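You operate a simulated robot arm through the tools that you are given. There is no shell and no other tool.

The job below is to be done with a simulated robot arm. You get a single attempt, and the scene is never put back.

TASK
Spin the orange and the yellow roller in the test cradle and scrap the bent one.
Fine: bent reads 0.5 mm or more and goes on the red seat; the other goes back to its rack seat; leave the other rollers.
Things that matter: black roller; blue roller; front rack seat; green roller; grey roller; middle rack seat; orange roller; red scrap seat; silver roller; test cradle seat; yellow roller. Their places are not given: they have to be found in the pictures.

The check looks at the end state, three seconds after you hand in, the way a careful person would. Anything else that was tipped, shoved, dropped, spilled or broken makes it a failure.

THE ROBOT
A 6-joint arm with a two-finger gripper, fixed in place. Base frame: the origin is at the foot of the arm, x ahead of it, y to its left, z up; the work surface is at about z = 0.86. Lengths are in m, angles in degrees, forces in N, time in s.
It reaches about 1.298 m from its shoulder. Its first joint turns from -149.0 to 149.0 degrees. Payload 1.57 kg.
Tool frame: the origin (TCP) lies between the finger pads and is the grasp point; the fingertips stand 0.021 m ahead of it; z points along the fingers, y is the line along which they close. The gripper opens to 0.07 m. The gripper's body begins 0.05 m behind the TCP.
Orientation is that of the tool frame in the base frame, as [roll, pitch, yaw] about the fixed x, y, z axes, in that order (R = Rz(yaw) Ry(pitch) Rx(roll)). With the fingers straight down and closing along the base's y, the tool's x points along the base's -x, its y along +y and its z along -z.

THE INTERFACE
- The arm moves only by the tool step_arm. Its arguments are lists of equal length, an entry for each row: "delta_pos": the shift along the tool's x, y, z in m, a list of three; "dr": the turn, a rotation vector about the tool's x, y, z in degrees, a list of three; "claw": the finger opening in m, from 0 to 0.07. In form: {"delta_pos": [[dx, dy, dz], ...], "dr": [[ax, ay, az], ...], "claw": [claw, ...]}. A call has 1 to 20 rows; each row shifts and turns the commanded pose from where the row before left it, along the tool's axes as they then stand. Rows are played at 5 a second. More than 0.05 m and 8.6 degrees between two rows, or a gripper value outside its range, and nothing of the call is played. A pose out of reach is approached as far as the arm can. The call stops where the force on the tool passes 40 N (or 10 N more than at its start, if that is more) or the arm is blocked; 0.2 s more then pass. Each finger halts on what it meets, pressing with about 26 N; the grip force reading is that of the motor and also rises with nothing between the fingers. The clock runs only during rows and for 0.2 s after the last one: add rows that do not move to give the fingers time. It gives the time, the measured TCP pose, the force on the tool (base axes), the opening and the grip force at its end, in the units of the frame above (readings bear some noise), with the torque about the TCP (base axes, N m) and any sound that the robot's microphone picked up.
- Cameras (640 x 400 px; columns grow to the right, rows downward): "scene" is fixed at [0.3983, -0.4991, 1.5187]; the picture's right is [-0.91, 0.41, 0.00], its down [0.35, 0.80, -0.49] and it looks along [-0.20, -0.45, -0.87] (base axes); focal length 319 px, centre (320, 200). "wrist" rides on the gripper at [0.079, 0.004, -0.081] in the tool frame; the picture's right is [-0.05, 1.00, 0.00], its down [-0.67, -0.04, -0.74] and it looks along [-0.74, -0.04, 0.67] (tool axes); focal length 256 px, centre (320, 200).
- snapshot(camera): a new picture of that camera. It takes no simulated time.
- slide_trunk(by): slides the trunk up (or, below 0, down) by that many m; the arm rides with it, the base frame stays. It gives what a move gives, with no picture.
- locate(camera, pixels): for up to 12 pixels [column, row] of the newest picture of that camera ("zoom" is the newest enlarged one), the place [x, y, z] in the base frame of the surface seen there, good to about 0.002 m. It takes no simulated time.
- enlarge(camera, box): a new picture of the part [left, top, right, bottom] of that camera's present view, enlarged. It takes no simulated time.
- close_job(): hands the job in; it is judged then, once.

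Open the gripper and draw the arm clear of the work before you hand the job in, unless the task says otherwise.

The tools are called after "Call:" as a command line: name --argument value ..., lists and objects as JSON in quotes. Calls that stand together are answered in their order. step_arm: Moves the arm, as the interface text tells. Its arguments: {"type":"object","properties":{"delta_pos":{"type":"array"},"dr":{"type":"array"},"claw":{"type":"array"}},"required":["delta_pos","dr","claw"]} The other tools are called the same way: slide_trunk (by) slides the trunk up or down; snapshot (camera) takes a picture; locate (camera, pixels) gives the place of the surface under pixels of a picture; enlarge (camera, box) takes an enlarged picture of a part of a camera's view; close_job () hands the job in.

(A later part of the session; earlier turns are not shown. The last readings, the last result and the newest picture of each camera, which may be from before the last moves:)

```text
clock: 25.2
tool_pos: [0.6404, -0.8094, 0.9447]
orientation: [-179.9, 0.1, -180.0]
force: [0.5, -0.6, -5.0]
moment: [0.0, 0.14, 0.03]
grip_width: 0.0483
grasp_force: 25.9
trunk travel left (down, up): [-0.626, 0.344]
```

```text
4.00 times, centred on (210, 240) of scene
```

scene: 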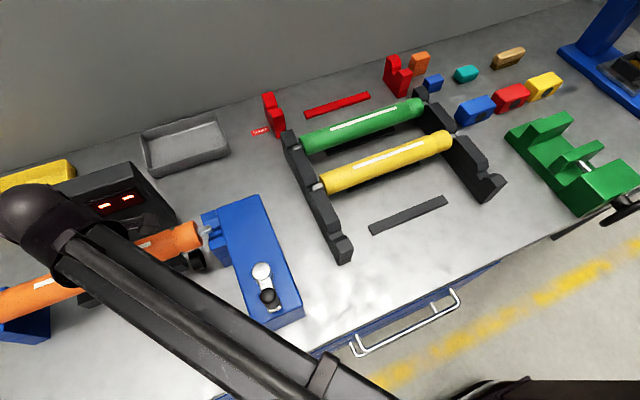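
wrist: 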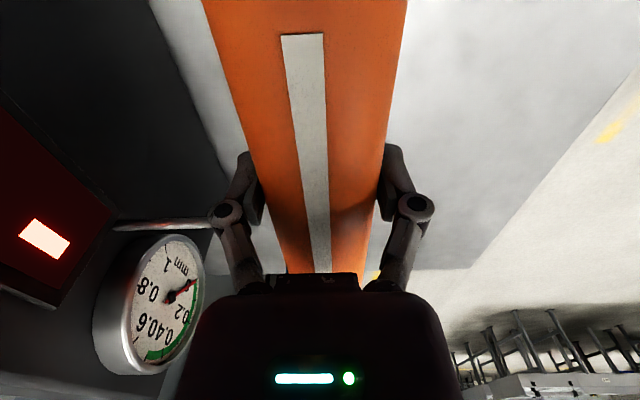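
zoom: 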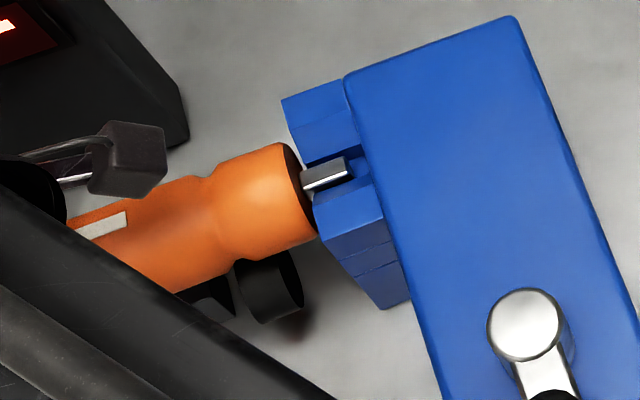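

The weight is still on the gripper (-5 N); I lower 1.5 mm more.

Call:
slide_trunk --by -0.0015

Call:
locate --camera "zoom" --pixels '[[325, 170], [340, 175], [350, 160], [290, 150], [280, 180], [355, 180], [365, 165], [235, 200]]'

```text
clock: 25.7
tool_pos: [0.6418, -0.8101, 0.9419]
orientation: [-179.8, 0.0, -180.0]
force: [0.2, -0.5, -5.1]
moment: [0.0, 0.18, -0.01]
grip_width: 0.0482
grasp_force: 26.4
trunk travel left (down, up): [-0.624, 0.346]
```

```text
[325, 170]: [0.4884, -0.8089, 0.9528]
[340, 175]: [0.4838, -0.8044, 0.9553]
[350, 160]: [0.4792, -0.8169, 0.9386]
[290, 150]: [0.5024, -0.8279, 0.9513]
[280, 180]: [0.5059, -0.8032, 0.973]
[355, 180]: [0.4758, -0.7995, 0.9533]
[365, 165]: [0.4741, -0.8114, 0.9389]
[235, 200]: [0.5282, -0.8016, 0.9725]
```

Weight is still carried though TCP is at 0.942; I look at both ends to see whether the roller is tilted or raised in the grip.

Call:
enlarge --camera "scene" --box '[0, 180, 260, 345]'

Call:
snapshot --camera "wrist"

Call:
locate --camera "zoom" --pixels '[[515, 135], [500, 145], [470, 135], [420, 140], [330, 155], [45, 250], [20, 265], [10, 260], [60, 320], [40, 300], [480, 175]]'

```text
2.42 times, centred on (130, 262) of scene
```

zoom: 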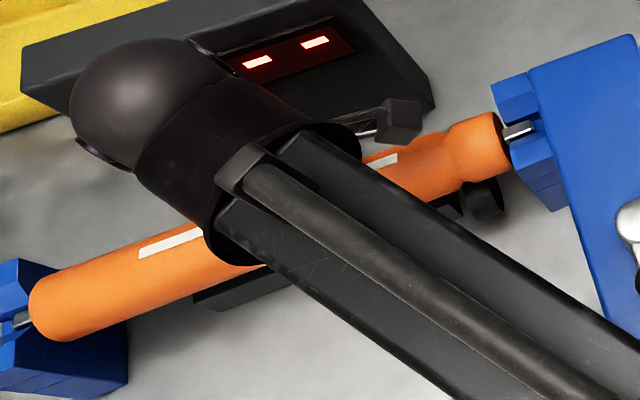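

```text
taken
```

wrist: 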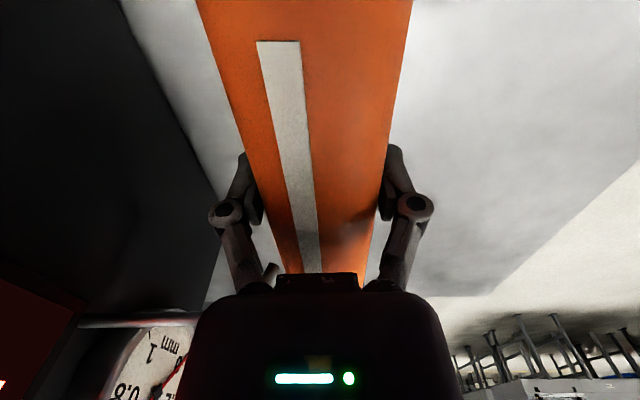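

```text
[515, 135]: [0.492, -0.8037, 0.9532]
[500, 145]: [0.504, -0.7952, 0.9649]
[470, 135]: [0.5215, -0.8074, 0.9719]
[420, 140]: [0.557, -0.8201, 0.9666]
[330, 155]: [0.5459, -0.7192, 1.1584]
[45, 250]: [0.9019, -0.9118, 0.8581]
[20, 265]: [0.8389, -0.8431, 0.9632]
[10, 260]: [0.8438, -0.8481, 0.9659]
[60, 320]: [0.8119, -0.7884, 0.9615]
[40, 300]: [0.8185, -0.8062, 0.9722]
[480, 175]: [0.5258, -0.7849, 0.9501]
```

Both ends are level (body top ≈0.972 each end); the roller just slid up ~4 mm in the grip from the chamfer contacts. I keep lowering in 1 mm steps.

Call:
slide_trunk --by -0.0015

Call:
slide_trunk --by -0.0015

```text
clock: 26.2
tool_pos: [0.6415, -0.8093, 0.9433]
orientation: [-180.0, 0.1, 180.0]
force: [3.2, -3.4, 3.2]
moment: [-0.09, -0.68, -0.17]
grip_width: 0.0481
grasp_force: 25.9
trunk travel left (down, up): [-0.623, 0.347]
```

```text
clock: 26.7
tool_pos: [0.6405, -0.8077, 0.9406]
orientation: [-179.7, 0.1, -180.0]
force: [6.7, -7.3, 17.9]
moment: [-0.16, 0.06, 0.0]
grip_width: 0.0483
grasp_force: 25.8
trunk travel left (down, up): [-0.621, 0.349]
```

Weight is now carried by the cradle (+18 N). I relieve 1 mm and open the fingers slowly.

Call:
slide_trunk --by 0.001

Call:
step_arm --delta_pos '[[0, 0, 0], [0, 0, 0], [0, 0, 0], [0, 0, 0], [0, 0, 0], [0, 0, 0]]' --dr '[[0, 0, 0], [0, 0, 0], [0, 0, 0], [0, 0, 0], [0, 0, 0], [0, 0, 0]]' --claw '[0.048, 0.052, 0.057, 0.063, 0.07, 0.07]'

Call:
enlarge --camera "scene" --box '[0, 180, 260, 345]'

Call:
snapshot --camera "wrist"

```text
clock: 27.2
tool_pos: [0.6402, -0.8083, 0.9405]
orientation: [-179.9, 0.0, -180.0]
force: [4.5, -6.2, 9.4]
moment: [-0.09, -0.61, 0.09]
grip_width: 0.0482
grasp_force: 25.9
trunk travel left (down, up): [-0.622, 0.348]
```

```text
clock: 28.6
tool_pos: [0.6402, -0.8094, 0.9406]
orientation: [-179.9, 0.1, 180.0]
force: [0.8, 0.3, 0.6]
moment: [-0.02, -0.02, -0.02]
grip_width: 0.0698
grasp_force: 0.0
trunk travel left (down, up): [-0.622, 0.348]
```

```text
2.42 times, centred on (130, 262) of scene
```

zoom: 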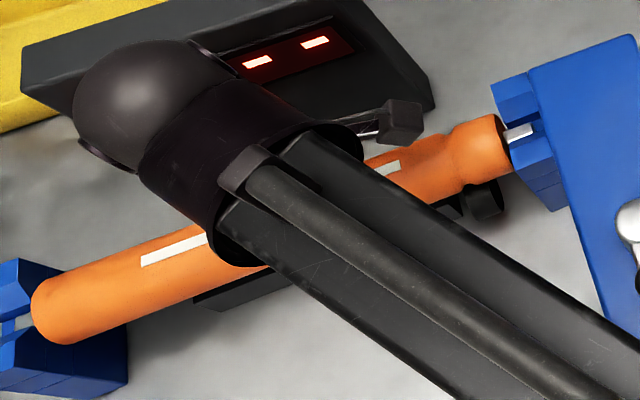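

```text
taken
```

wrist: 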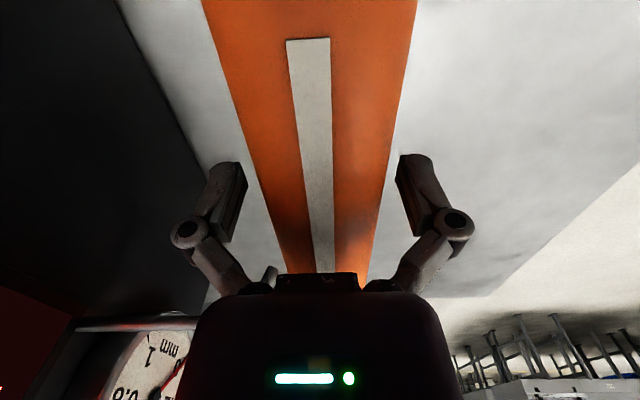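

Orange roller rests in both V-blocks. I raise the trunk 0.16 m and travel to above the crank knob at about (0.423,-0.6225).

Call:
slide_trunk --by 0.165

Call:
step_arm --delta_pos '[[0.02, 0.017, 0], [0.03, 0.026, 0], [0.035, 0.03, 0], [0.035, 0.03, 0], [0.035, 0.03, 0], [0.032, 0.0275, 0], [0.02, 0.017, 0], [0.01, 0.009, 0], [0, 0, 0]]' --dr '[[0, 0, 0], [0, 0, 0], [0, 0, 0], [0, 0, 0], [0, 0, 0], [0, 0, 0], [0, 0, 0], [0, 0, 0], [0, 0, 0]]' --claw '[0.07, 0.07, 0.07, 0.07, 0.07, 0.07, 0.07, 0.07, 0.07]'

Call:
snapshot --camera "scene"

Call:
snapshot --camera "wrist"

```text
clock: 30.5
tool_pos: [0.6411, -0.8091, 1.1069]
orientation: [-179.8, 0.1, -180.0]
force: [-0.5, -0.3, 0.0]
moment: [0.01, -0.03, -0.01]
grip_width: 0.0698
grasp_force: 0.0
trunk travel left (down, up): [-0.787, 0.183]
```

```text
clock: 32.5
tool_pos: [0.423, -0.623, 1.106]
orientation: [-179.8, 0.1, 180.0]
force: [-0.6, 0.6, -0.2]
moment: [0.0, -0.01, -0.01]
grip_width: 0.0699
grasp_force: 0.0
trunk travel left (down, up): [-0.787, 0.183]
```

```text
taken
```

scene: 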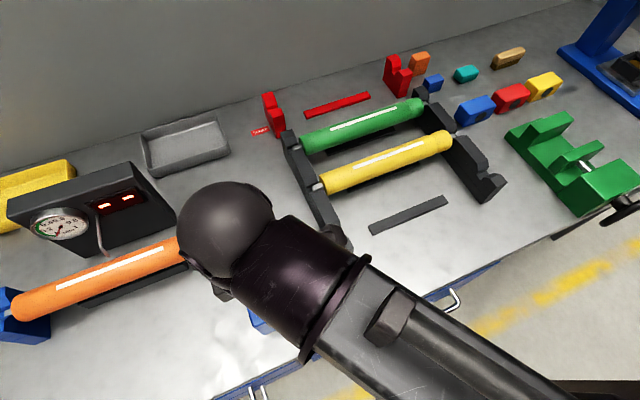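

```text
taken
```

wrist: 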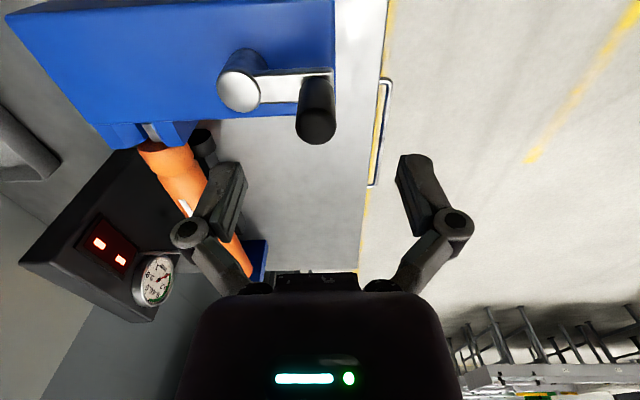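

The dial stays visible in both cameras. I locate the knob (316,120) and hub (240,90) in the wrist view, and enlarge the dial and the cradle with the roller.

Call:
locate --camera "wrist" --pixels '[[316, 125], [316, 140], [300, 125], [332, 125], [316, 110], [240, 95], [222, 92], [258, 95], [240, 108], [240, 75], [285, 90], [316, 85]]'

Call:
enlarge --camera "scene" --box '[0, 180, 180, 320]'

Call:
enlarge --camera "scene" --box '[20, 195, 110, 250]'

```text
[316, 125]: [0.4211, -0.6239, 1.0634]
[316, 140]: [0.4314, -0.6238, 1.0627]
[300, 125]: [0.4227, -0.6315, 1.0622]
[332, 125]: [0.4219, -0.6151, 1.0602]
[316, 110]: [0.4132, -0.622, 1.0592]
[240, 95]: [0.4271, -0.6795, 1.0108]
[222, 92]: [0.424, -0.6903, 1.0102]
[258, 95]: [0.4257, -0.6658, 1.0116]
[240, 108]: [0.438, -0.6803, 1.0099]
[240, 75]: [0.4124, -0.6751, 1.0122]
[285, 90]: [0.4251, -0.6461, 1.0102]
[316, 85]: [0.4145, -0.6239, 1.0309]
```

```text
2.86 times, centred on (90, 250) of scene
```

zoom: 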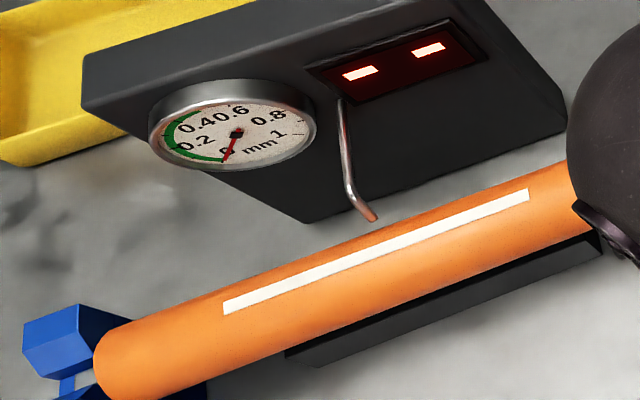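

```text
7.11 times, centred on (65, 222) of scene
```

zoom: 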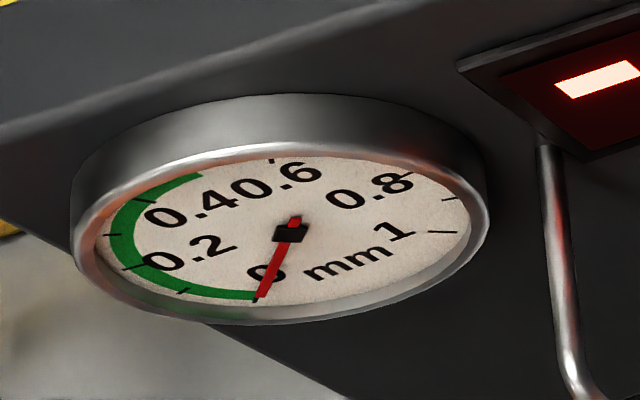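

The knob is a ~20 mm cylinder centred (0.4223,-0.6232), hub (0.4255,-0.678), radius ≈0.055; the needle is at 0. I lower to z≈1.045 and grip the knob.

Call:
slide_trunk --by -0.061

Call:
step_arm --delta_pos '[[0, 0, 0], [0, 0, 0], [0, 0, 0], [0, 0, 0], [0, 0, 0]]' --dr '[[0, 0, 0], [0, 0, 0], [0, 0, 0], [0, 0, 0], [0, 0, 0]]' --claw '[0.05, 0.03, 0.015, 0.015, 0.015]'

Call:
snapshot --camera "wrist"

Call:
snapshot --camera "scene"

```text
clock: 33.5
tool_pos: [0.4222, -0.6217, 1.0455]
orientation: [-180.0, 0.0, -180.0]
force: [-0.3, 0.0, -0.7]
moment: [0.0, -0.01, 0.0]
grip_width: 0.0701
grasp_force: 0.0
trunk travel left (down, up): [-0.726, 0.244]
```

```text
clock: 34.7
tool_pos: [0.4228, -0.6249, 1.0451]
orientation: [-179.8, 0.0, -179.9]
force: [3.6, -23.0, 19.0]
moment: [-0.48, 0.16, -0.04]
grip_width: 0.0237
grasp_force: 32.3
trunk travel left (down, up): [-0.726, 0.244]
```

```text
taken
```

wrist: 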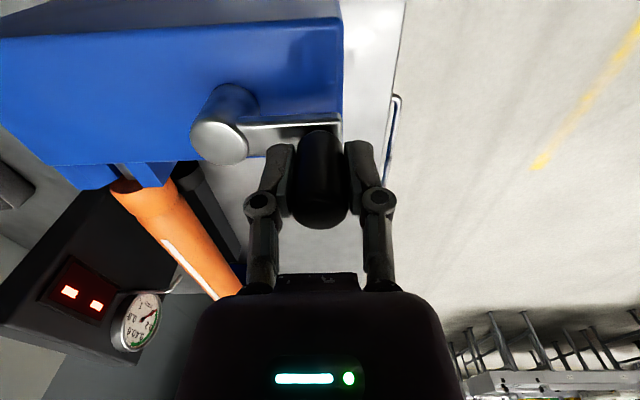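

```text
taken
```

scene: 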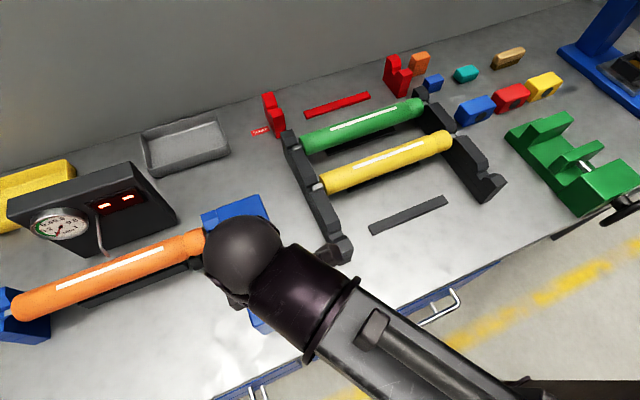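

The grip pushes the tool toward -y (-23 N), so the knob centre is a few mm closer to the hub. I shift -4 mm in y to relax it.

Call:
step_arm --delta_pos '[[0, -0.002, 0], [0, -0.002, 0], [0, 0, 0]]' --dr '[[0, 0, 0], [0, 0, 0], [0, 0, 0]]' --claw '[0.015, 0.015, 0.015]'

Call:
enlarge --camera "wrist" --box '[180, 60, 440, 300]'

```text
clock: 35.5
tool_pos: [0.4241, -0.6258, 1.0445]
orientation: [179.8, -0.1, 180.0]
force: [0.8, 3.7, -2.4]
moment: [0.12, -0.72, 0.02]
grip_width: 0.0231
grasp_force: 32.1
trunk travel left (down, up): [-0.726, 0.244]
```

```text
1.67 times, centred on (310, 180) of wrist
```

zoom: 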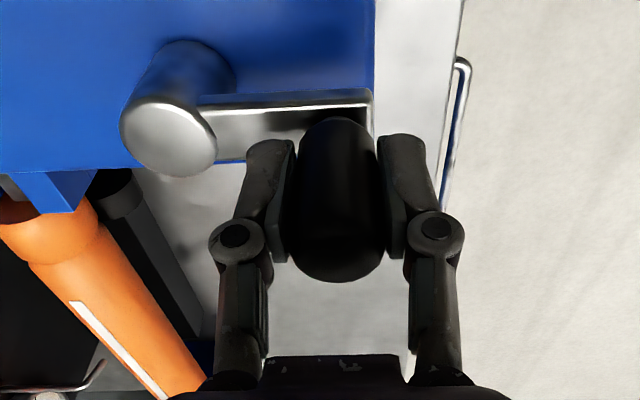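

Forces are nearly balanced with the knob centre at (0.4238,-0.6257). I turn the crank a first 30° toward +x with fixed tool orientation and watch forces.

Call:
step_arm --delta_pos '[[-0.00692, -0.00045, 0], [-0.0068, -0.00136, 0], [-0.00656, -0.00222, 0], [-0.00622, -0.00307, 0]]' --dr '[[0, 0, 0], [0, 0, 0], [0, 0, 0], [0, 0, 0]]' --claw '[0.015, 0.015, 0.015, 0.015]'

Call:
snapshot --camera "wrist"

Call:
enlarge --camera "scene" --box '[0, 180, 220, 320]'

```text
clock: 36.5
tool_pos: [0.451, -0.6324, 1.045]
orientation: [-179.9, 0.1, -179.9]
force: [11.0, 17.2, -10.4]
moment: [0.41, 0.21, 0.01]
grip_width: 0.0236
grasp_force: 31.7
trunk travel left (down, up): [-0.726, 0.244]
```

```text
taken
```

wrist: 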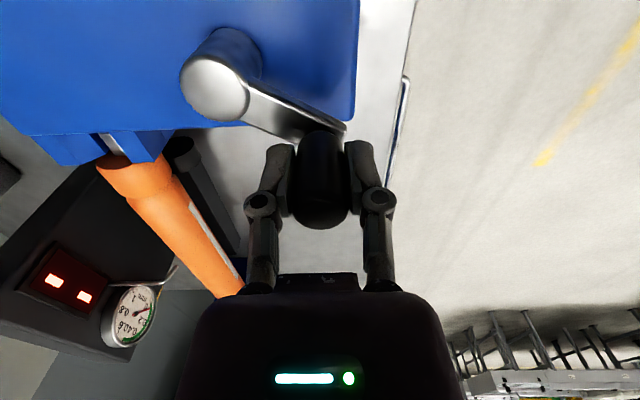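

```text
2.86 times, centred on (110, 250) of scene
```

zoom: 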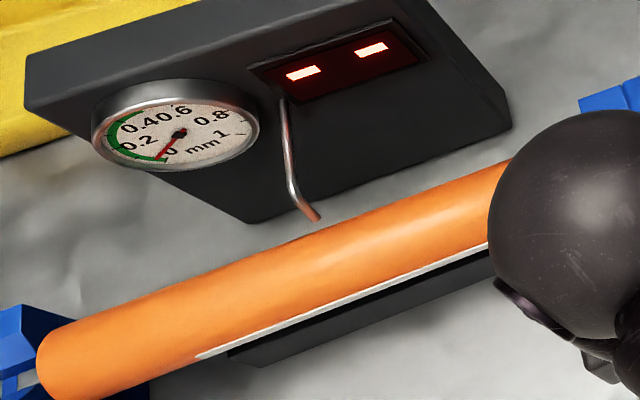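

The crank turned and the roller spun about 60°; the needle moved to ~0.05. The fit gives hub (0.4252,-0.6805), r≈0.0548; I continue to 90°.

Call:
step_arm --delta_pos '[[-0.01365, -0.00875, 0], [-0.00871, -0.01135, 0], [-0.00547, -0.01322, 0], [-0.00187, -0.01418, 0]]' --dr '[[0, 0, 0], [0, 0, 0], [0, 0, 0], [0, 0, 0]]' --claw '[0.015, 0.015, 0.015, 0.015]'

Call:
snapshot --camera "wrist"

Call:
enlarge --camera "scene" --box '[0, 180, 220, 320]'

```text
clock: 37.5
tool_pos: [0.4792, -0.6828, 1.045]
orientation: [-179.9, -0.1, -179.9]
force: [-4.6, -0.9, -3.3]
moment: [-0.02, -0.37, -0.02]
grip_width: 0.0231
grasp_force: 31.7
trunk travel left (down, up): [-0.726, 0.244]
```

```text
taken
```

wrist: 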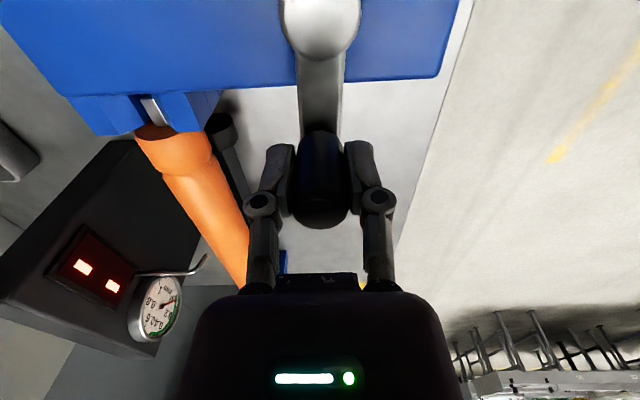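

```text
2.86 times, centred on (110, 250) of scene
```

zoom: 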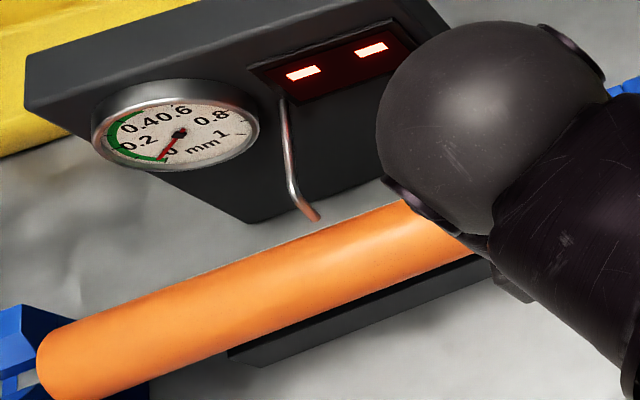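

Smooth; needle near 0.03. Continue to 135°, snapping the dial, then onwards.

Call:
step_arm --delta_pos '[[0.00187, -0.01418, 0], [0.00547, -0.01322, 0], [0.00871, -0.01135, 0]]' --dr '[[0, 0, 0], [0, 0, 0], [0, 0, 0]]' --claw '[0.015, 0.015, 0.015]'

Call:
enlarge --camera "scene" --box '[0, 180, 220, 320]'

Call:
step_arm --delta_pos '[[0.01135, -0.00871, 0], [0.01322, -0.00547, 0], [0.01418, -0.00187, 0]]' --dr '[[0, 0, 0], [0, 0, 0], [0, 0, 0]]' --claw '[0.015, 0.015, 0.015]'

Call:
enlarge --camera "scene" --box '[0, 180, 220, 320]'

```text
clock: 38.3
tool_pos: [0.4628, -0.7189, 1.0439]
orientation: [179.9, -0.2, 180.0]
force: [-14.3, 15.1, -18.3]
moment: [0.26, 0.53, 0.05]
grip_width: 0.0234
grasp_force: 32.3
trunk travel left (down, up): [-0.726, 0.244]
```

```text
2.86 times, centred on (110, 250) of scene
```

zoom: 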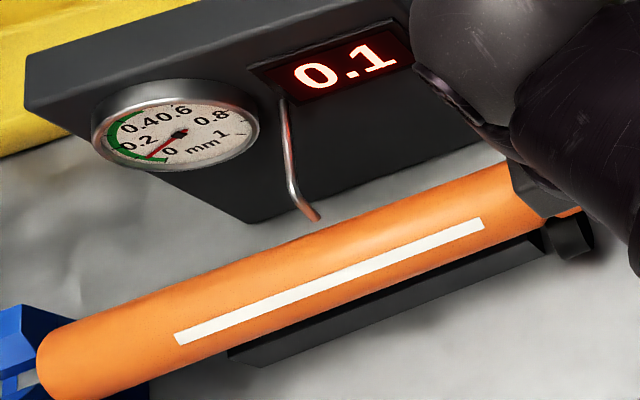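

```text
clock: 39.1
tool_pos: [0.4263, -0.7347, 1.0451]
orientation: [-180.0, 0.0, 179.9]
force: [-0.6, 21.7, -18.4]
moment: [0.42, -0.07, 0.01]
grip_width: 0.0232
grasp_force: 31.7
trunk travel left (down, up): [-0.726, 0.244]
```

```text
2.86 times, centred on (110, 250) of scene
```

zoom: 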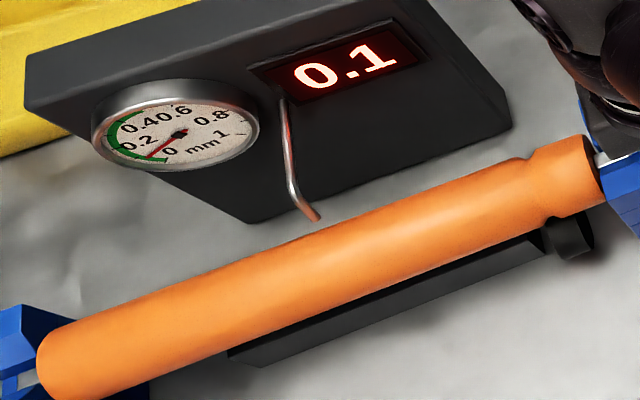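

After one roller revolution the display shows 0.1 for orange (needle agrees). I complete the crank circle back to its start to confirm the reading over another revolution.

Call:
step_arm --delta_pos '[[0.01418, 0.00277, 0], [0.01322, 0.00637, 0], [0.01135, 0.00871, 0], [0.00871, 0.01135, 0], [0.00547, 0.01322, 0], [0.00187, 0.01418, 0]]' --dr '[[0, 0, 0], [0, 0, 0], [0, 0, 0], [0, 0, 0], [0, 0, 0], [0, 0, 0]]' --claw '[0.015, 0.015, 0.015, 0.015, 0.015, 0.015]'

Call:
enlarge --camera "scene" --box '[0, 180, 220, 320]'

Call:
step_arm --delta_pos '[[-0.00187, 0.01418, 0], [-0.00547, 0.01322, 0], [-0.00871, 0.01135, 0], [-0.01135, 0.00871, 0], [-0.01322, 0.00547, 0], [-0.01418, 0.00187, 0]]' --dr '[[0, 0, 0], [0, 0, 0], [0, 0, 0], [0, 0, 0], [0, 0, 0], [0, 0, 0]]' --claw '[0.015, 0.015, 0.015, 0.015, 0.015, 0.015]'

Call:
enlarge --camera "scene" --box '[0, 180, 220, 320]'

```text
clock: 40.5
tool_pos: [0.3688, -0.6809, 1.0444]
orientation: [-180.0, 0.0, 180.0]
force: [-8.5, -0.3, -1.9]
moment: [-0.25, -0.21, 0.0]
grip_width: 0.0233
grasp_force: 31.9
trunk travel left (down, up): [-0.726, 0.244]
```

```text
2.86 times, centred on (110, 250) of scene
```

zoom: 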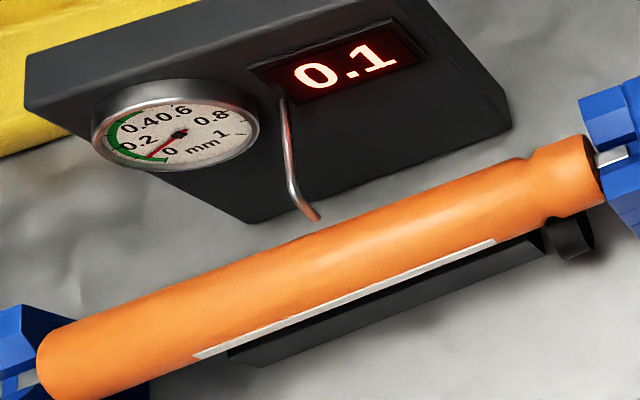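

```text
clock: 41.9
tool_pos: [0.4237, -0.6253, 1.0456]
orientation: [180.0, 0.1, -179.9]
force: [-9.1, 9.6, -9.9]
moment: [0.22, 0.17, 0.0]
grip_width: 0.0235
grasp_force: 32.4
trunk travel left (down, up): [-0.726, 0.244]
```

```text
2.86 times, centred on (110, 250) of scene
```

zoom: 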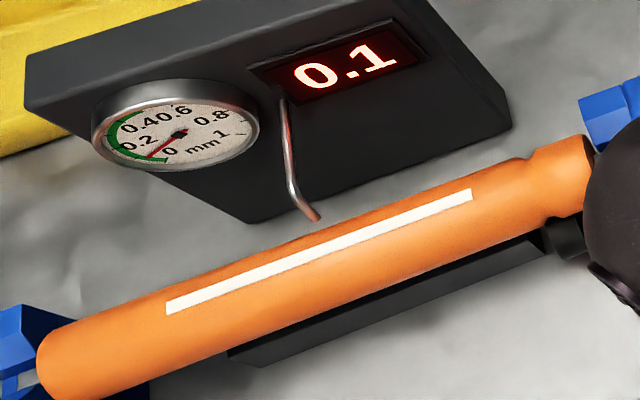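

Orange is confirmed at 0.1 mm, so it returns to the front rack seat. I release the knob and raise clear.

Call:
step_arm --delta_pos '[[0, 0, 0], [0, 0, 0], [0, 0, 0], [0, 0, 0]]' --dr '[[0, 0, 0], [0, 0, 0], [0, 0, 0], [0, 0, 0]]' --claw '[0.035, 0.055, 0.07, 0.07]'

Call:
slide_trunk --by 0.065

Call:
step_arm --delta_pos '[[-0.01, -0.0085, 0], [-0.02, -0.017, 0], [-0.032, -0.0275, 0], [-0.035, -0.03, 0], [-0.035, -0.03, 0], [-0.035, -0.03, 0], [-0.03, -0.025, 0], [-0.02, -0.0155, 0], [0, 0, 0]]' --dr '[[0, 0, 0], [0, 0, 0], [0, 0, 0], [0, 0, 0], [0, 0, 0], [0, 0, 0], [0, 0, 0], [0, 0, 0], [0, 0, 0]]' --claw '[0.07, 0.07, 0.07, 0.07, 0.07, 0.07, 0.07, 0.07, 0.07]'

Call:
snapshot --camera "wrist"

Call:
snapshot --camera "scene"

```text
clock: 42.9
tool_pos: [0.4253, -0.6255, 1.0453]
orientation: [-179.8, 0.0, 180.0]
force: [0.6, 0.3, -0.5]
moment: [0.0, -0.01, 0.02]
grip_width: 0.0701
grasp_force: 0.2
trunk travel left (down, up): [-0.726, 0.244]
```

```text
clock: 44.0
tool_pos: [0.424, -0.6247, 1.1097]
orientation: [-179.9, -0.1, 180.0]
force: [0.5, -0.7, -0.4]
moment: [-0.01, 0.02, -0.02]
grip_width: 0.0702
grasp_force: 0.0
trunk travel left (down, up): [-0.791, 0.179]
```

```text
clock: 46.0
tool_pos: [0.6421, -0.8085, 1.1098]
orientation: [-179.9, -0.1, -179.9]
force: [-0.1, 0.4, -0.1]
moment: [-0.03, 0.02, 0.01]
grip_width: 0.07
grasp_force: 0.1
trunk travel left (down, up): [-0.791, 0.179]
```

```text
taken
```

wrist: 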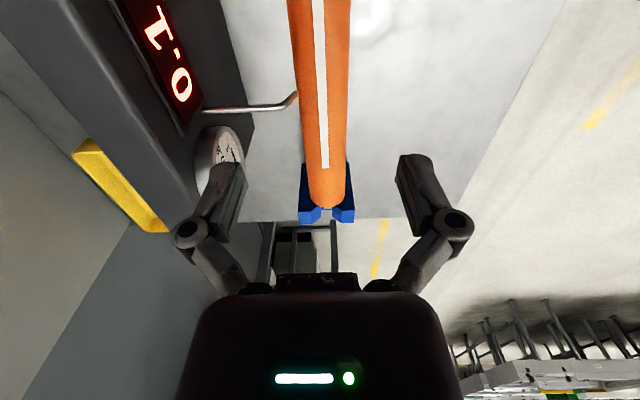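

```text
taken
```

scene: 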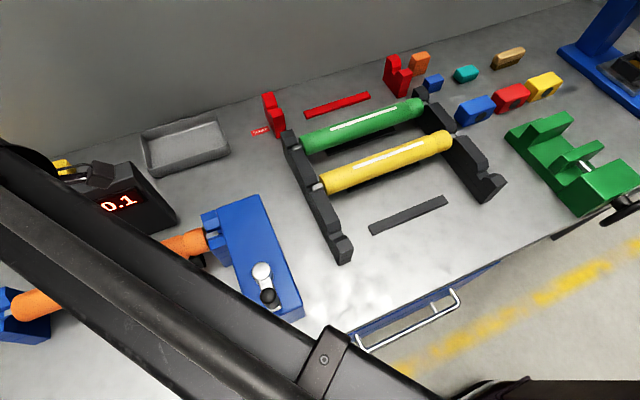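

Gripper is above the roller (at columns 305–345). I check its axial position before grasping.

Call:
locate --camera "wrist" --pixels '[[325, 190], [325, 202], [320, 150], [320, 100], [320, 50], [310, 100], [340, 100], [296, 95], [270, 107], [322, 215]]'

Call:
enlarge --camera "scene" --box '[150, 190, 270, 290]'

Call:
locate --camera "zoom" --pixels '[[230, 180], [210, 190], [190, 180], [250, 190], [235, 160]]'

```text
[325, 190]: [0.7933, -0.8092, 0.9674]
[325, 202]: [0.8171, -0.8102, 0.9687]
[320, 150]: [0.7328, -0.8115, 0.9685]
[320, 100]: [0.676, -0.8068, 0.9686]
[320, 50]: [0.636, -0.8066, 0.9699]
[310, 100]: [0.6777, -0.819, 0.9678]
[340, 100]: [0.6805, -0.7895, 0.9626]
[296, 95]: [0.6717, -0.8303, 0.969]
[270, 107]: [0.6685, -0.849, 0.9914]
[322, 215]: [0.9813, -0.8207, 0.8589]
```

```text
4.00 times, centred on (210, 240) of scene
```

zoom: 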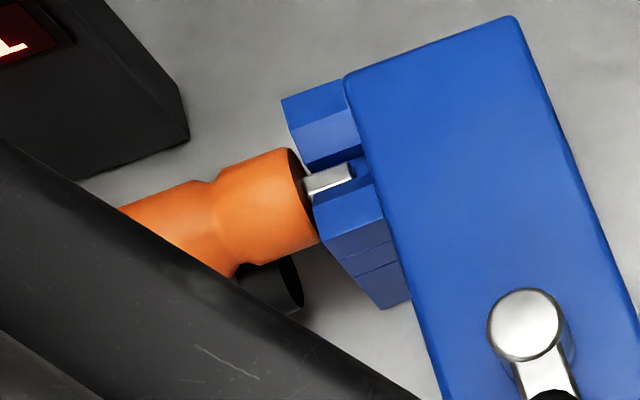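

```text
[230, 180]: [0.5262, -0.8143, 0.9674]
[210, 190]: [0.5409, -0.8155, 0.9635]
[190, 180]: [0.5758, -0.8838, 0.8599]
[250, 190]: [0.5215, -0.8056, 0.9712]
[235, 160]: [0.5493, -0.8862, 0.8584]
```

Call:
locate --camera "zoom" --pixels '[[290, 165], [300, 175], [298, 195], [310, 230], [330, 178], [345, 172], [352, 168], [300, 160]]'

Call:
slide_trunk --by -0.1635

```text
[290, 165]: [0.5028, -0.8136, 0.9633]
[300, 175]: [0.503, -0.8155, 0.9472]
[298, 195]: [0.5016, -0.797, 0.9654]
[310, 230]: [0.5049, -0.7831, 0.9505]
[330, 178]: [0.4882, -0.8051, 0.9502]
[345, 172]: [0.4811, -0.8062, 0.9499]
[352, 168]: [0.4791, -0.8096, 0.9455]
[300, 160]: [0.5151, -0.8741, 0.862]
```

```text
clock: 47.8
tool_pos: [0.6439, -0.8067, 0.947]
orientation: [-179.9, 0.0, 180.0]
force: [0.1, -0.2, -0.1]
moment: [-0.02, 0.03, 0.01]
grip_width: 0.0696
grasp_force: 0.0
trunk travel left (down, up): [-0.628, 0.342]
```

Body face is at x≈0.503, so the roller moved ~2 mm toward -x. I lower is done (z 0.946); now close on the roller.

Call:
step_arm --delta_pos '[[0, 0, 0], [0, 0, 0], [0, 0, 0], [0, 0, 0]]' --dr '[[0, 0, 0], [0, 0, 0], [0, 0, 0], [0, 0, 0]]' --claw '[0.06, 0.045, 0.03, 0.03]'

Call:
slide_trunk --by 0.004

```text
clock: 48.8
tool_pos: [0.643, -0.8073, 0.9471]
orientation: [-180.0, 0.0, 180.0]
force: [0.2, 0.1, 3.3]
moment: [0.03, 0.06, 0.33]
grip_width: 0.0488
grasp_force: 25.6
trunk travel left (down, up): [-0.628, 0.342]
```

```text
clock: 49.4
tool_pos: [0.6425, -0.8088, 0.9497]
orientation: [-179.9, 0.0, -179.9]
force: [-0.1, 0.4, -5.8]
moment: [-0.01, 0.15, 0.01]
grip_width: 0.049
grasp_force: 25.9
trunk travel left (down, up): [-0.632, 0.338]
```

Lifted 4 mm with the weight on the gripper. I staircase up and toward +y the same way, to avoid the lever tip.

Call:
slide_trunk --by 0.003

Call:
step_arm --delta_pos '[[0, 0.0018, 0], [0, 0, 0]]' --dr '[[0, 0, 0], [0, 0, 0]]' --claw '[0.03, 0.03]'

Call:
slide_trunk --by 0.002

Call:
step_arm --delta_pos '[[0, 0.0015, 0], [0, 0, 0]]' --dr '[[0, 0, 0], [0, 0, 0]]' --claw '[0.03, 0.03]'

Call:
slide_trunk --by 0.0025

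Call:
step_arm --delta_pos '[[0, 0.003, 0], [0, 0, 0]]' --dr '[[0, 0, 0], [0, 0, 0]]' --claw '[0.03, 0.03]'

Call:
enlarge --camera "wrist" --box '[140, 180, 300, 280]'

```text
clock: 49.9
tool_pos: [0.6434, -0.8086, 0.9527]
orientation: [-179.9, 0.0, 180.0]
force: [0.9, 0.2, -6.0]
moment: [0.02, 0.19, 0.03]
grip_width: 0.0485
grasp_force: 26.1
trunk travel left (down, up): [-0.635, 0.335]
```

```text
clock: 50.5
tool_pos: [0.6426, -0.8083, 0.9527]
orientation: [-179.9, 0.1, -179.9]
force: [0.1, -4.9, -3.5]
moment: [0.04, 0.11, 0.07]
grip_width: 0.0487
grasp_force: 26.0
trunk travel left (down, up): [-0.635, 0.335]
```

```text
clock: 51.0
tool_pos: [0.6423, -0.8079, 0.9547]
orientation: [-179.9, 0.1, -180.0]
force: [0.3, -5.9, -4.6]
moment: [-0.04, 0.06, 0.22]
grip_width: 0.0487
grasp_force: 25.7
trunk travel left (down, up): [-0.637, 0.333]
```

```text
clock: 51.6
tool_pos: [0.6433, -0.8065, 0.9549]
orientation: [-179.9, 0.1, -180.0]
force: [2.7, -20.2, 1.9]
moment: [-0.04, 0.23, 0.45]
grip_width: 0.0487
grasp_force: 26.5
trunk travel left (down, up): [-0.637, 0.333]
```

```text
clock: 52.1
tool_pos: [0.6426, -0.8072, 0.9551]
orientation: [-179.9, -0.1, 180.0]
force: [0.9, -18.9, -9.9]
moment: [-0.13, 0.13, 0.42]
grip_width: 0.0486
grasp_force: 25.9
trunk travel left (down, up): [-0.639, 0.331]
```

```text
clock: 52.7
tool_pos: [0.6421, -0.8084, 0.9556]
orientation: [-179.7, 0.2, 179.9]
force: [4.2, -38.1, 2.4]
moment: [-0.13, 0.62, 0.49]
grip_width: 0.0489
grasp_force: 26.2
trunk travel left (down, up): [-0.639, 0.331]
```

```text
4.00 times, centred on (220, 230) of wrist
```

zoom: 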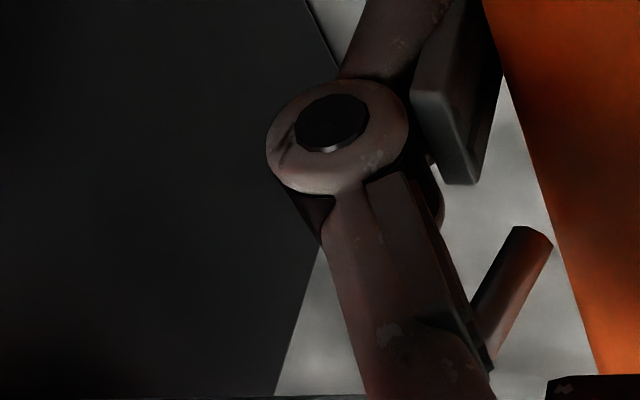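

I pushed too early in y (Fy -38 N against the slot wall). I back off 4.5 mm in y; the lever tip still shows a gap to the roller.

Call:
step_arm --delta_pos '[[0, -0.002, 0], [0, -0.0025, 0], [0, 0, 0]]' --dr '[[0, 0, 0], [0, 0, 0], [0, 0, 0]]' --claw '[0.03, 0.03, 0.03]'

Call:
enlarge --camera "scene" --box '[150, 190, 270, 290]'

Call:
locate --camera "zoom" --pixels '[[230, 180], [250, 190], [325, 175], [335, 172], [345, 167], [300, 185]]'

Call:
enlarge --camera "wrist" --box '[140, 180, 300, 280]'

```text
clock: 53.5
tool_pos: [0.6433, -0.8082, 0.957]
orientation: [179.8, -0.1, 180.0]
force: [-0.8, -15.1, -10.3]
moment: [-0.09, -0.05, 0.06]
grip_width: 0.0486
grasp_force: 26.0
trunk travel left (down, up): [-0.639, 0.331]
```

```text
4.00 times, centred on (210, 240) of scene
```

zoom: 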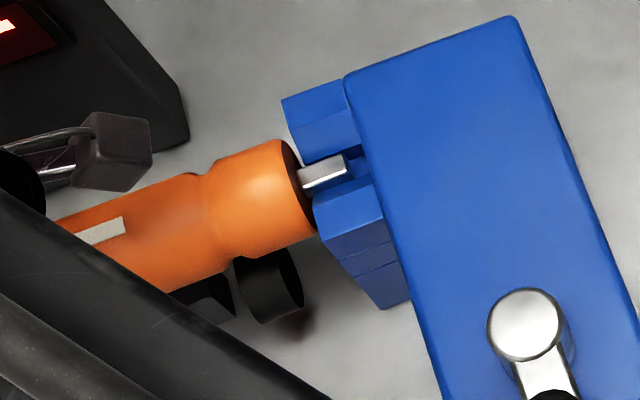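

```text
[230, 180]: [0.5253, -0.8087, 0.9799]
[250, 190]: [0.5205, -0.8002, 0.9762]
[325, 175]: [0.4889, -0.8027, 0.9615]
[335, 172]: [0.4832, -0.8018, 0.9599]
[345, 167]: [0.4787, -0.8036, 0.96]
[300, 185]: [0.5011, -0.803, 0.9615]
```

```text
4.00 times, centred on (220, 230) of wrist
```

zoom: 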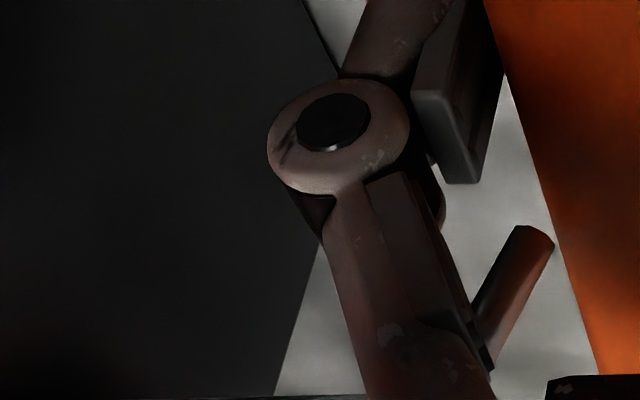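

There is still -15 N in y; I back off 2.5 mm more so the roller can rise straight out of the slot.

Call:
step_arm --delta_pos '[[0, -0.0015, 0], [0, -0.001, 0], [0, 0, 0]]' --dr '[[0, 0, 0], [0, 0, 0], [0, 0, 0]]' --claw '[0.03, 0.03, 0.03]'

Call:
slide_trunk --by 0.001

Call:
enlarge --camera "scene" --box '[0, 180, 260, 345]'

Call:
locate --camera "zoom" --pixels '[[15, 318], [25, 312], [40, 300], [60, 290], [100, 278], [470, 135], [515, 130], [525, 127], [380, 162]]'

Call:
snapshot --camera "wrist"

```text
clock: 54.3
tool_pos: [0.6436, -0.8091, 0.9577]
orientation: [179.9, 0.0, 179.9]
force: [0.5, 0.4, -5.9]
moment: [-0.03, 0.15, 0.0]
grip_width: 0.0487
grasp_force: 25.6
trunk travel left (down, up): [-0.639, 0.331]
```

```text
clock: 54.8
tool_pos: [0.6421, -0.8089, 0.9581]
orientation: [-179.8, 0.0, -179.9]
force: [-0.9, 0.2, -5.8]
moment: [0.0, 0.11, 0.0]
grip_width: 0.0487
grasp_force: 26.0
trunk travel left (down, up): [-0.64, 0.33]
```

```text
2.42 times, centred on (130, 262) of scene
```

zoom: 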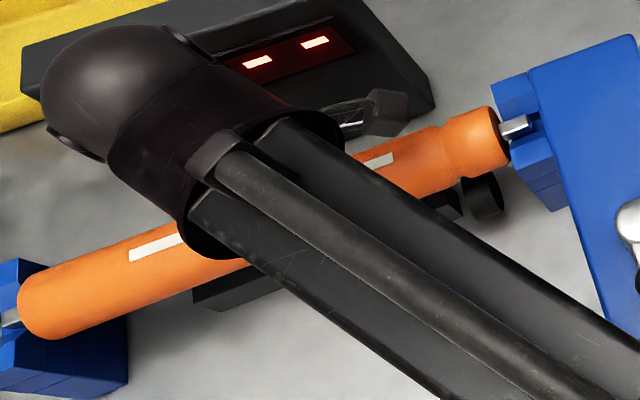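

```text
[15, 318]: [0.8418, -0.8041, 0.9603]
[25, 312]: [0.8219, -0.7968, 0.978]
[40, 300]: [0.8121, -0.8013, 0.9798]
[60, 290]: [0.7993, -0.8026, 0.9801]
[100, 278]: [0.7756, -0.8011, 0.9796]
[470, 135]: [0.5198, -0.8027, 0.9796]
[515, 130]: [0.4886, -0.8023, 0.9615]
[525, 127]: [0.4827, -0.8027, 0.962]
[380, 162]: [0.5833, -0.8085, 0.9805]
```

```text
taken
```

wrist: 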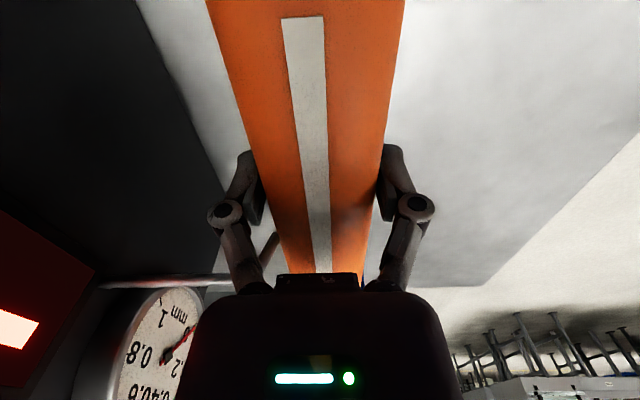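

Free now (weight only), level, axis ≈0.9555. I raise 2 mm, then shift 2.5 mm toward +y, checking forces.

Call:
slide_trunk --by 0.002

Call:
step_arm --delta_pos '[[0, 0.0025, 0], [0, 0, 0]]' --dr '[[0, 0, 0], [0, 0, 0]]' --claw '[0.03, 0.03]'

Call:
enlarge --camera "wrist" --box '[180, 200, 340, 300]'

```text
clock: 55.3
tool_pos: [0.6432, -0.8088, 0.9604]
orientation: [-179.9, 0.1, -179.9]
force: [-0.5, -0.6, -5.0]
moment: [0.02, 0.13, -0.03]
grip_width: 0.0488
grasp_force: 26.3
trunk travel left (down, up): [-0.642, 0.328]
```

```text
clock: 55.9
tool_pos: [0.6427, -0.8074, 0.9605]
orientation: [-179.9, 0.0, -179.9]
force: [0.8, -2.9, -4.3]
moment: [-0.01, 0.0, -0.49]
grip_width: 0.0486
grasp_force: 25.6
trunk travel left (down, up): [-0.642, 0.328]
```

```text
4.00 times, centred on (260, 250) of wrist
```

zoom: 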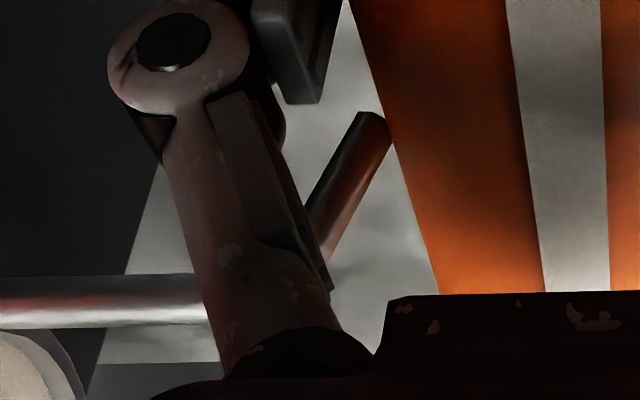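

Light touch only. I continue alternating 2 mm up and 2 mm toward +y.

Call:
slide_trunk --by 0.002

Call:
step_arm --delta_pos '[[0, 0.002, 0], [0, 0, 0]]' --dr '[[0, 0, 0], [0, 0, 0]]' --claw '[0.03, 0.03]'

Call:
slide_trunk --by 0.002

Call:
enlarge --camera "wrist" --box '[180, 200, 340, 300]'

```text
clock: 56.5
tool_pos: [0.643, -0.807, 0.9621]
orientation: [-179.9, 0.0, -179.9]
force: [-1.2, -0.3, -5.4]
moment: [-0.01, 0.16, 0.02]
grip_width: 0.0487
grasp_force: 25.9
trunk travel left (down, up): [-0.644, 0.326]
```

```text
clock: 57.1
tool_pos: [0.6434, -0.8048, 0.9626]
orientation: [-179.9, 0.0, 179.9]
force: [0.8, -2.9, -3.6]
moment: [0.0, -0.29, -0.68]
grip_width: 0.0487
grasp_force: 26.1
trunk travel left (down, up): [-0.644, 0.326]
```

```text
clock: 57.6
tool_pos: [0.643, -0.8045, 0.9651]
orientation: [-179.9, -0.1, -179.9]
force: [0.4, -0.2, -5.0]
moment: [-0.02, 0.12, 0.0]
grip_width: 0.0487
grasp_force: 25.7
trunk travel left (down, up): [-0.646, 0.324]
```

```text
4.00 times, centred on (260, 250) of wrist
```

zoom: 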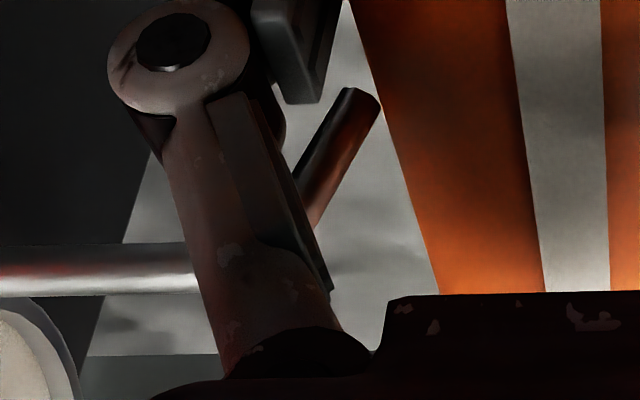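

Clear. Two more shifts toward +y, then I raise fully to travel height.

Call:
step_arm --delta_pos '[[0, 0.0025, 0], [0, 0, 0]]' --dr '[[0, 0, 0], [0, 0, 0]]' --claw '[0.03, 0.03]'

Call:
slide_trunk --by 0.003

Call:
step_arm --delta_pos '[[0, 0.003, 0], [0, 0, 0]]' --dr '[[0, 0, 0], [0, 0, 0]]' --claw '[0.03, 0.03]'

Call:
slide_trunk --by 0.16

Call:
snapshot --camera "wrist"

```text
clock: 58.2
tool_pos: [0.6437, -0.8032, 0.9637]
orientation: [-179.9, 0.0, 179.9]
force: [1.2, -4.4, -3.1]
moment: [-0.03, -0.38, -0.93]
grip_width: 0.0485
grasp_force: 26.0
trunk travel left (down, up): [-0.646, 0.324]
```

```text
clock: 58.7
tool_pos: [0.6436, -0.8027, 0.9676]
orientation: [180.0, 0.0, -179.9]
force: [0.2, -0.7, -5.3]
moment: [-0.01, 0.11, 0.0]
grip_width: 0.0487
grasp_force: 25.9
trunk travel left (down, up): [-0.649, 0.321]
```

```text
clock: 59.3
tool_pos: [0.6428, -0.8005, 0.9667]
orientation: [-179.8, 0.0, 179.9]
force: [1.0, -4.3, -2.9]
moment: [-0.02, -0.24, -0.66]
grip_width: 0.0485
grasp_force: 25.4
trunk travel left (down, up): [-0.649, 0.321]
```

```text
clock: 61.1
tool_pos: [0.6439, -0.7993, 1.1264]
orientation: [-179.9, -0.1, -180.0]
force: [-0.3, -0.4, -5.7]
moment: [-0.02, 0.14, -0.05]
grip_width: 0.0488
grasp_force: 26.2
trunk travel left (down, up): [-0.809, 0.161]
```

```text
taken
```

wrist: 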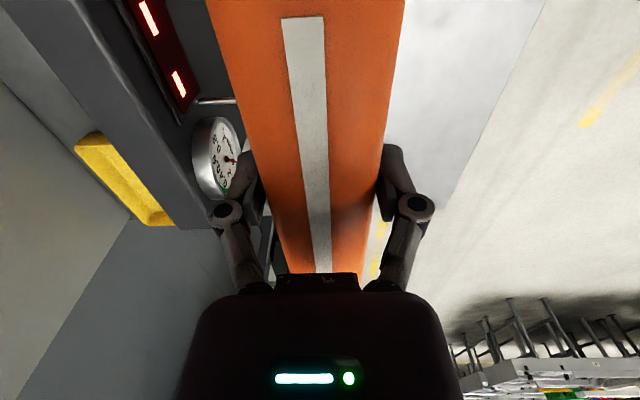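

Roller hangs straight. I carry it back toward the front rack seat: target TCP x≈0.0595, y≈-0.7205.

Call:
step_arm --delta_pos '[[0.015, 0, 0], [0.025, 0.002, 0], [0.03, 0.003, 0], [0.03, 0.004, 0], [0.03, 0.005, 0], [0.03, 0.005, 0], [0.03, 0.005, 0], [0.03, 0.005, 0], [0.03, 0.005, 0], [0.03, 0.005, 0], [0.03, 0.005, 0], [0.03, 0.005, 0], [0.03, 0.005, 0], [0.03, 0.005, 0], [0.03, 0.005, 0], [0.03, 0.005, 0], [0.03, 0.004, 0], [0.03, 0.004, 0], [0.027, 0.002, 0], [0.017, 0, 0]]' --dr '[[0, 0, 0], [0, 0, 0], [0, 0, 0], [0, 0, 0], [0, 0, 0], [0, 0, 0], [0, 0, 0], [0, 0, 0], [0, 0, 0], [0, 0, 0], [0, 0, 0], [0, 0, 0], [0, 0, 0], [0, 0, 0], [0, 0, 0], [0, 0, 0], [0, 0, 0], [0, 0, 0], [0, 0, 0], [0, 0, 0]]' --claw '[0.03, 0.03, 0.03, 0.03, 0.03, 0.03, 0.03, 0.03, 0.03, 0.03, 0.03, 0.03, 0.03, 0.03, 0.03, 0.03, 0.03, 0.03, 0.03, 0.03]'

Call:
snapshot --camera "scene"

```text
clock: 65.3
tool_pos: [0.0784, -0.7212, 1.1273]
orientation: [-179.9, 0.1, -179.9]
force: [0.1, 0.1, -5.0]
moment: [0.02, 0.1, 0.01]
grip_width: 0.0485
grasp_force: 25.8
trunk travel left (down, up): [-0.809, 0.161]
```

```text
taken
```

scene: 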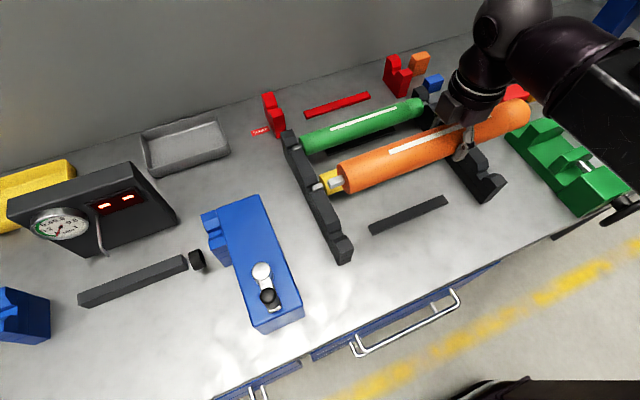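

I still need ~19 mm toward -x. I check the roller's left end position now: body face near (342,178), shaft end (330,182).

Call:
enlarge --camera "scene" --box '[310, 120, 410, 200]'

Call:
locate --camera "zoom" --pixels '[[112, 315], [130, 310], [145, 305], [175, 270], [200, 260], [250, 245], [300, 230], [400, 195], [450, 178]]'

Call:
locate --camera "scene" --pixels '[[500, 115], [515, 108], [525, 112], [350, 168], [400, 150]]'

```text
5.00 times, centred on (360, 160) of scene
```

zoom: 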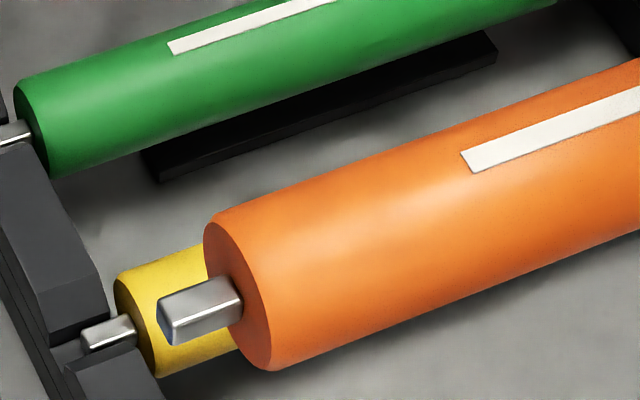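

```text
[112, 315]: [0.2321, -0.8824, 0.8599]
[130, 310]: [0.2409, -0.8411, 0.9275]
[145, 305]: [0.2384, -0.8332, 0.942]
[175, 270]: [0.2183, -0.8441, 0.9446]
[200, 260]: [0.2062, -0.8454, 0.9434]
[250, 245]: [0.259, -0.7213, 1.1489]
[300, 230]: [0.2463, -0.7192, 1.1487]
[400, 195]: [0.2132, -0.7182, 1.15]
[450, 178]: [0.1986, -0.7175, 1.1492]
```

```text
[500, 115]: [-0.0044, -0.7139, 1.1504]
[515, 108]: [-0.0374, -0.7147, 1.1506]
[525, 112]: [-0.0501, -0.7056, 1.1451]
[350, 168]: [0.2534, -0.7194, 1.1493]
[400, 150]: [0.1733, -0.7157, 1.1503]
```

Call:
locate --camera "zoom" --pixels '[[225, 230], [218, 225], [235, 262], [250, 350], [162, 305], [180, 295], [200, 290], [225, 283], [168, 330], [205, 325]]'

```text
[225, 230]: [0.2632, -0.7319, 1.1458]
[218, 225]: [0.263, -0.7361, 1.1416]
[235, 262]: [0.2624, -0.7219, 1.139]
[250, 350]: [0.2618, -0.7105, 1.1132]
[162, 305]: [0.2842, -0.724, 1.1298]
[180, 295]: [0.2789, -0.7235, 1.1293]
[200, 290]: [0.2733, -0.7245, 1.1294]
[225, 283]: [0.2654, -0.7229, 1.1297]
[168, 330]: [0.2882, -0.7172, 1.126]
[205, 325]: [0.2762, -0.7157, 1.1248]
```

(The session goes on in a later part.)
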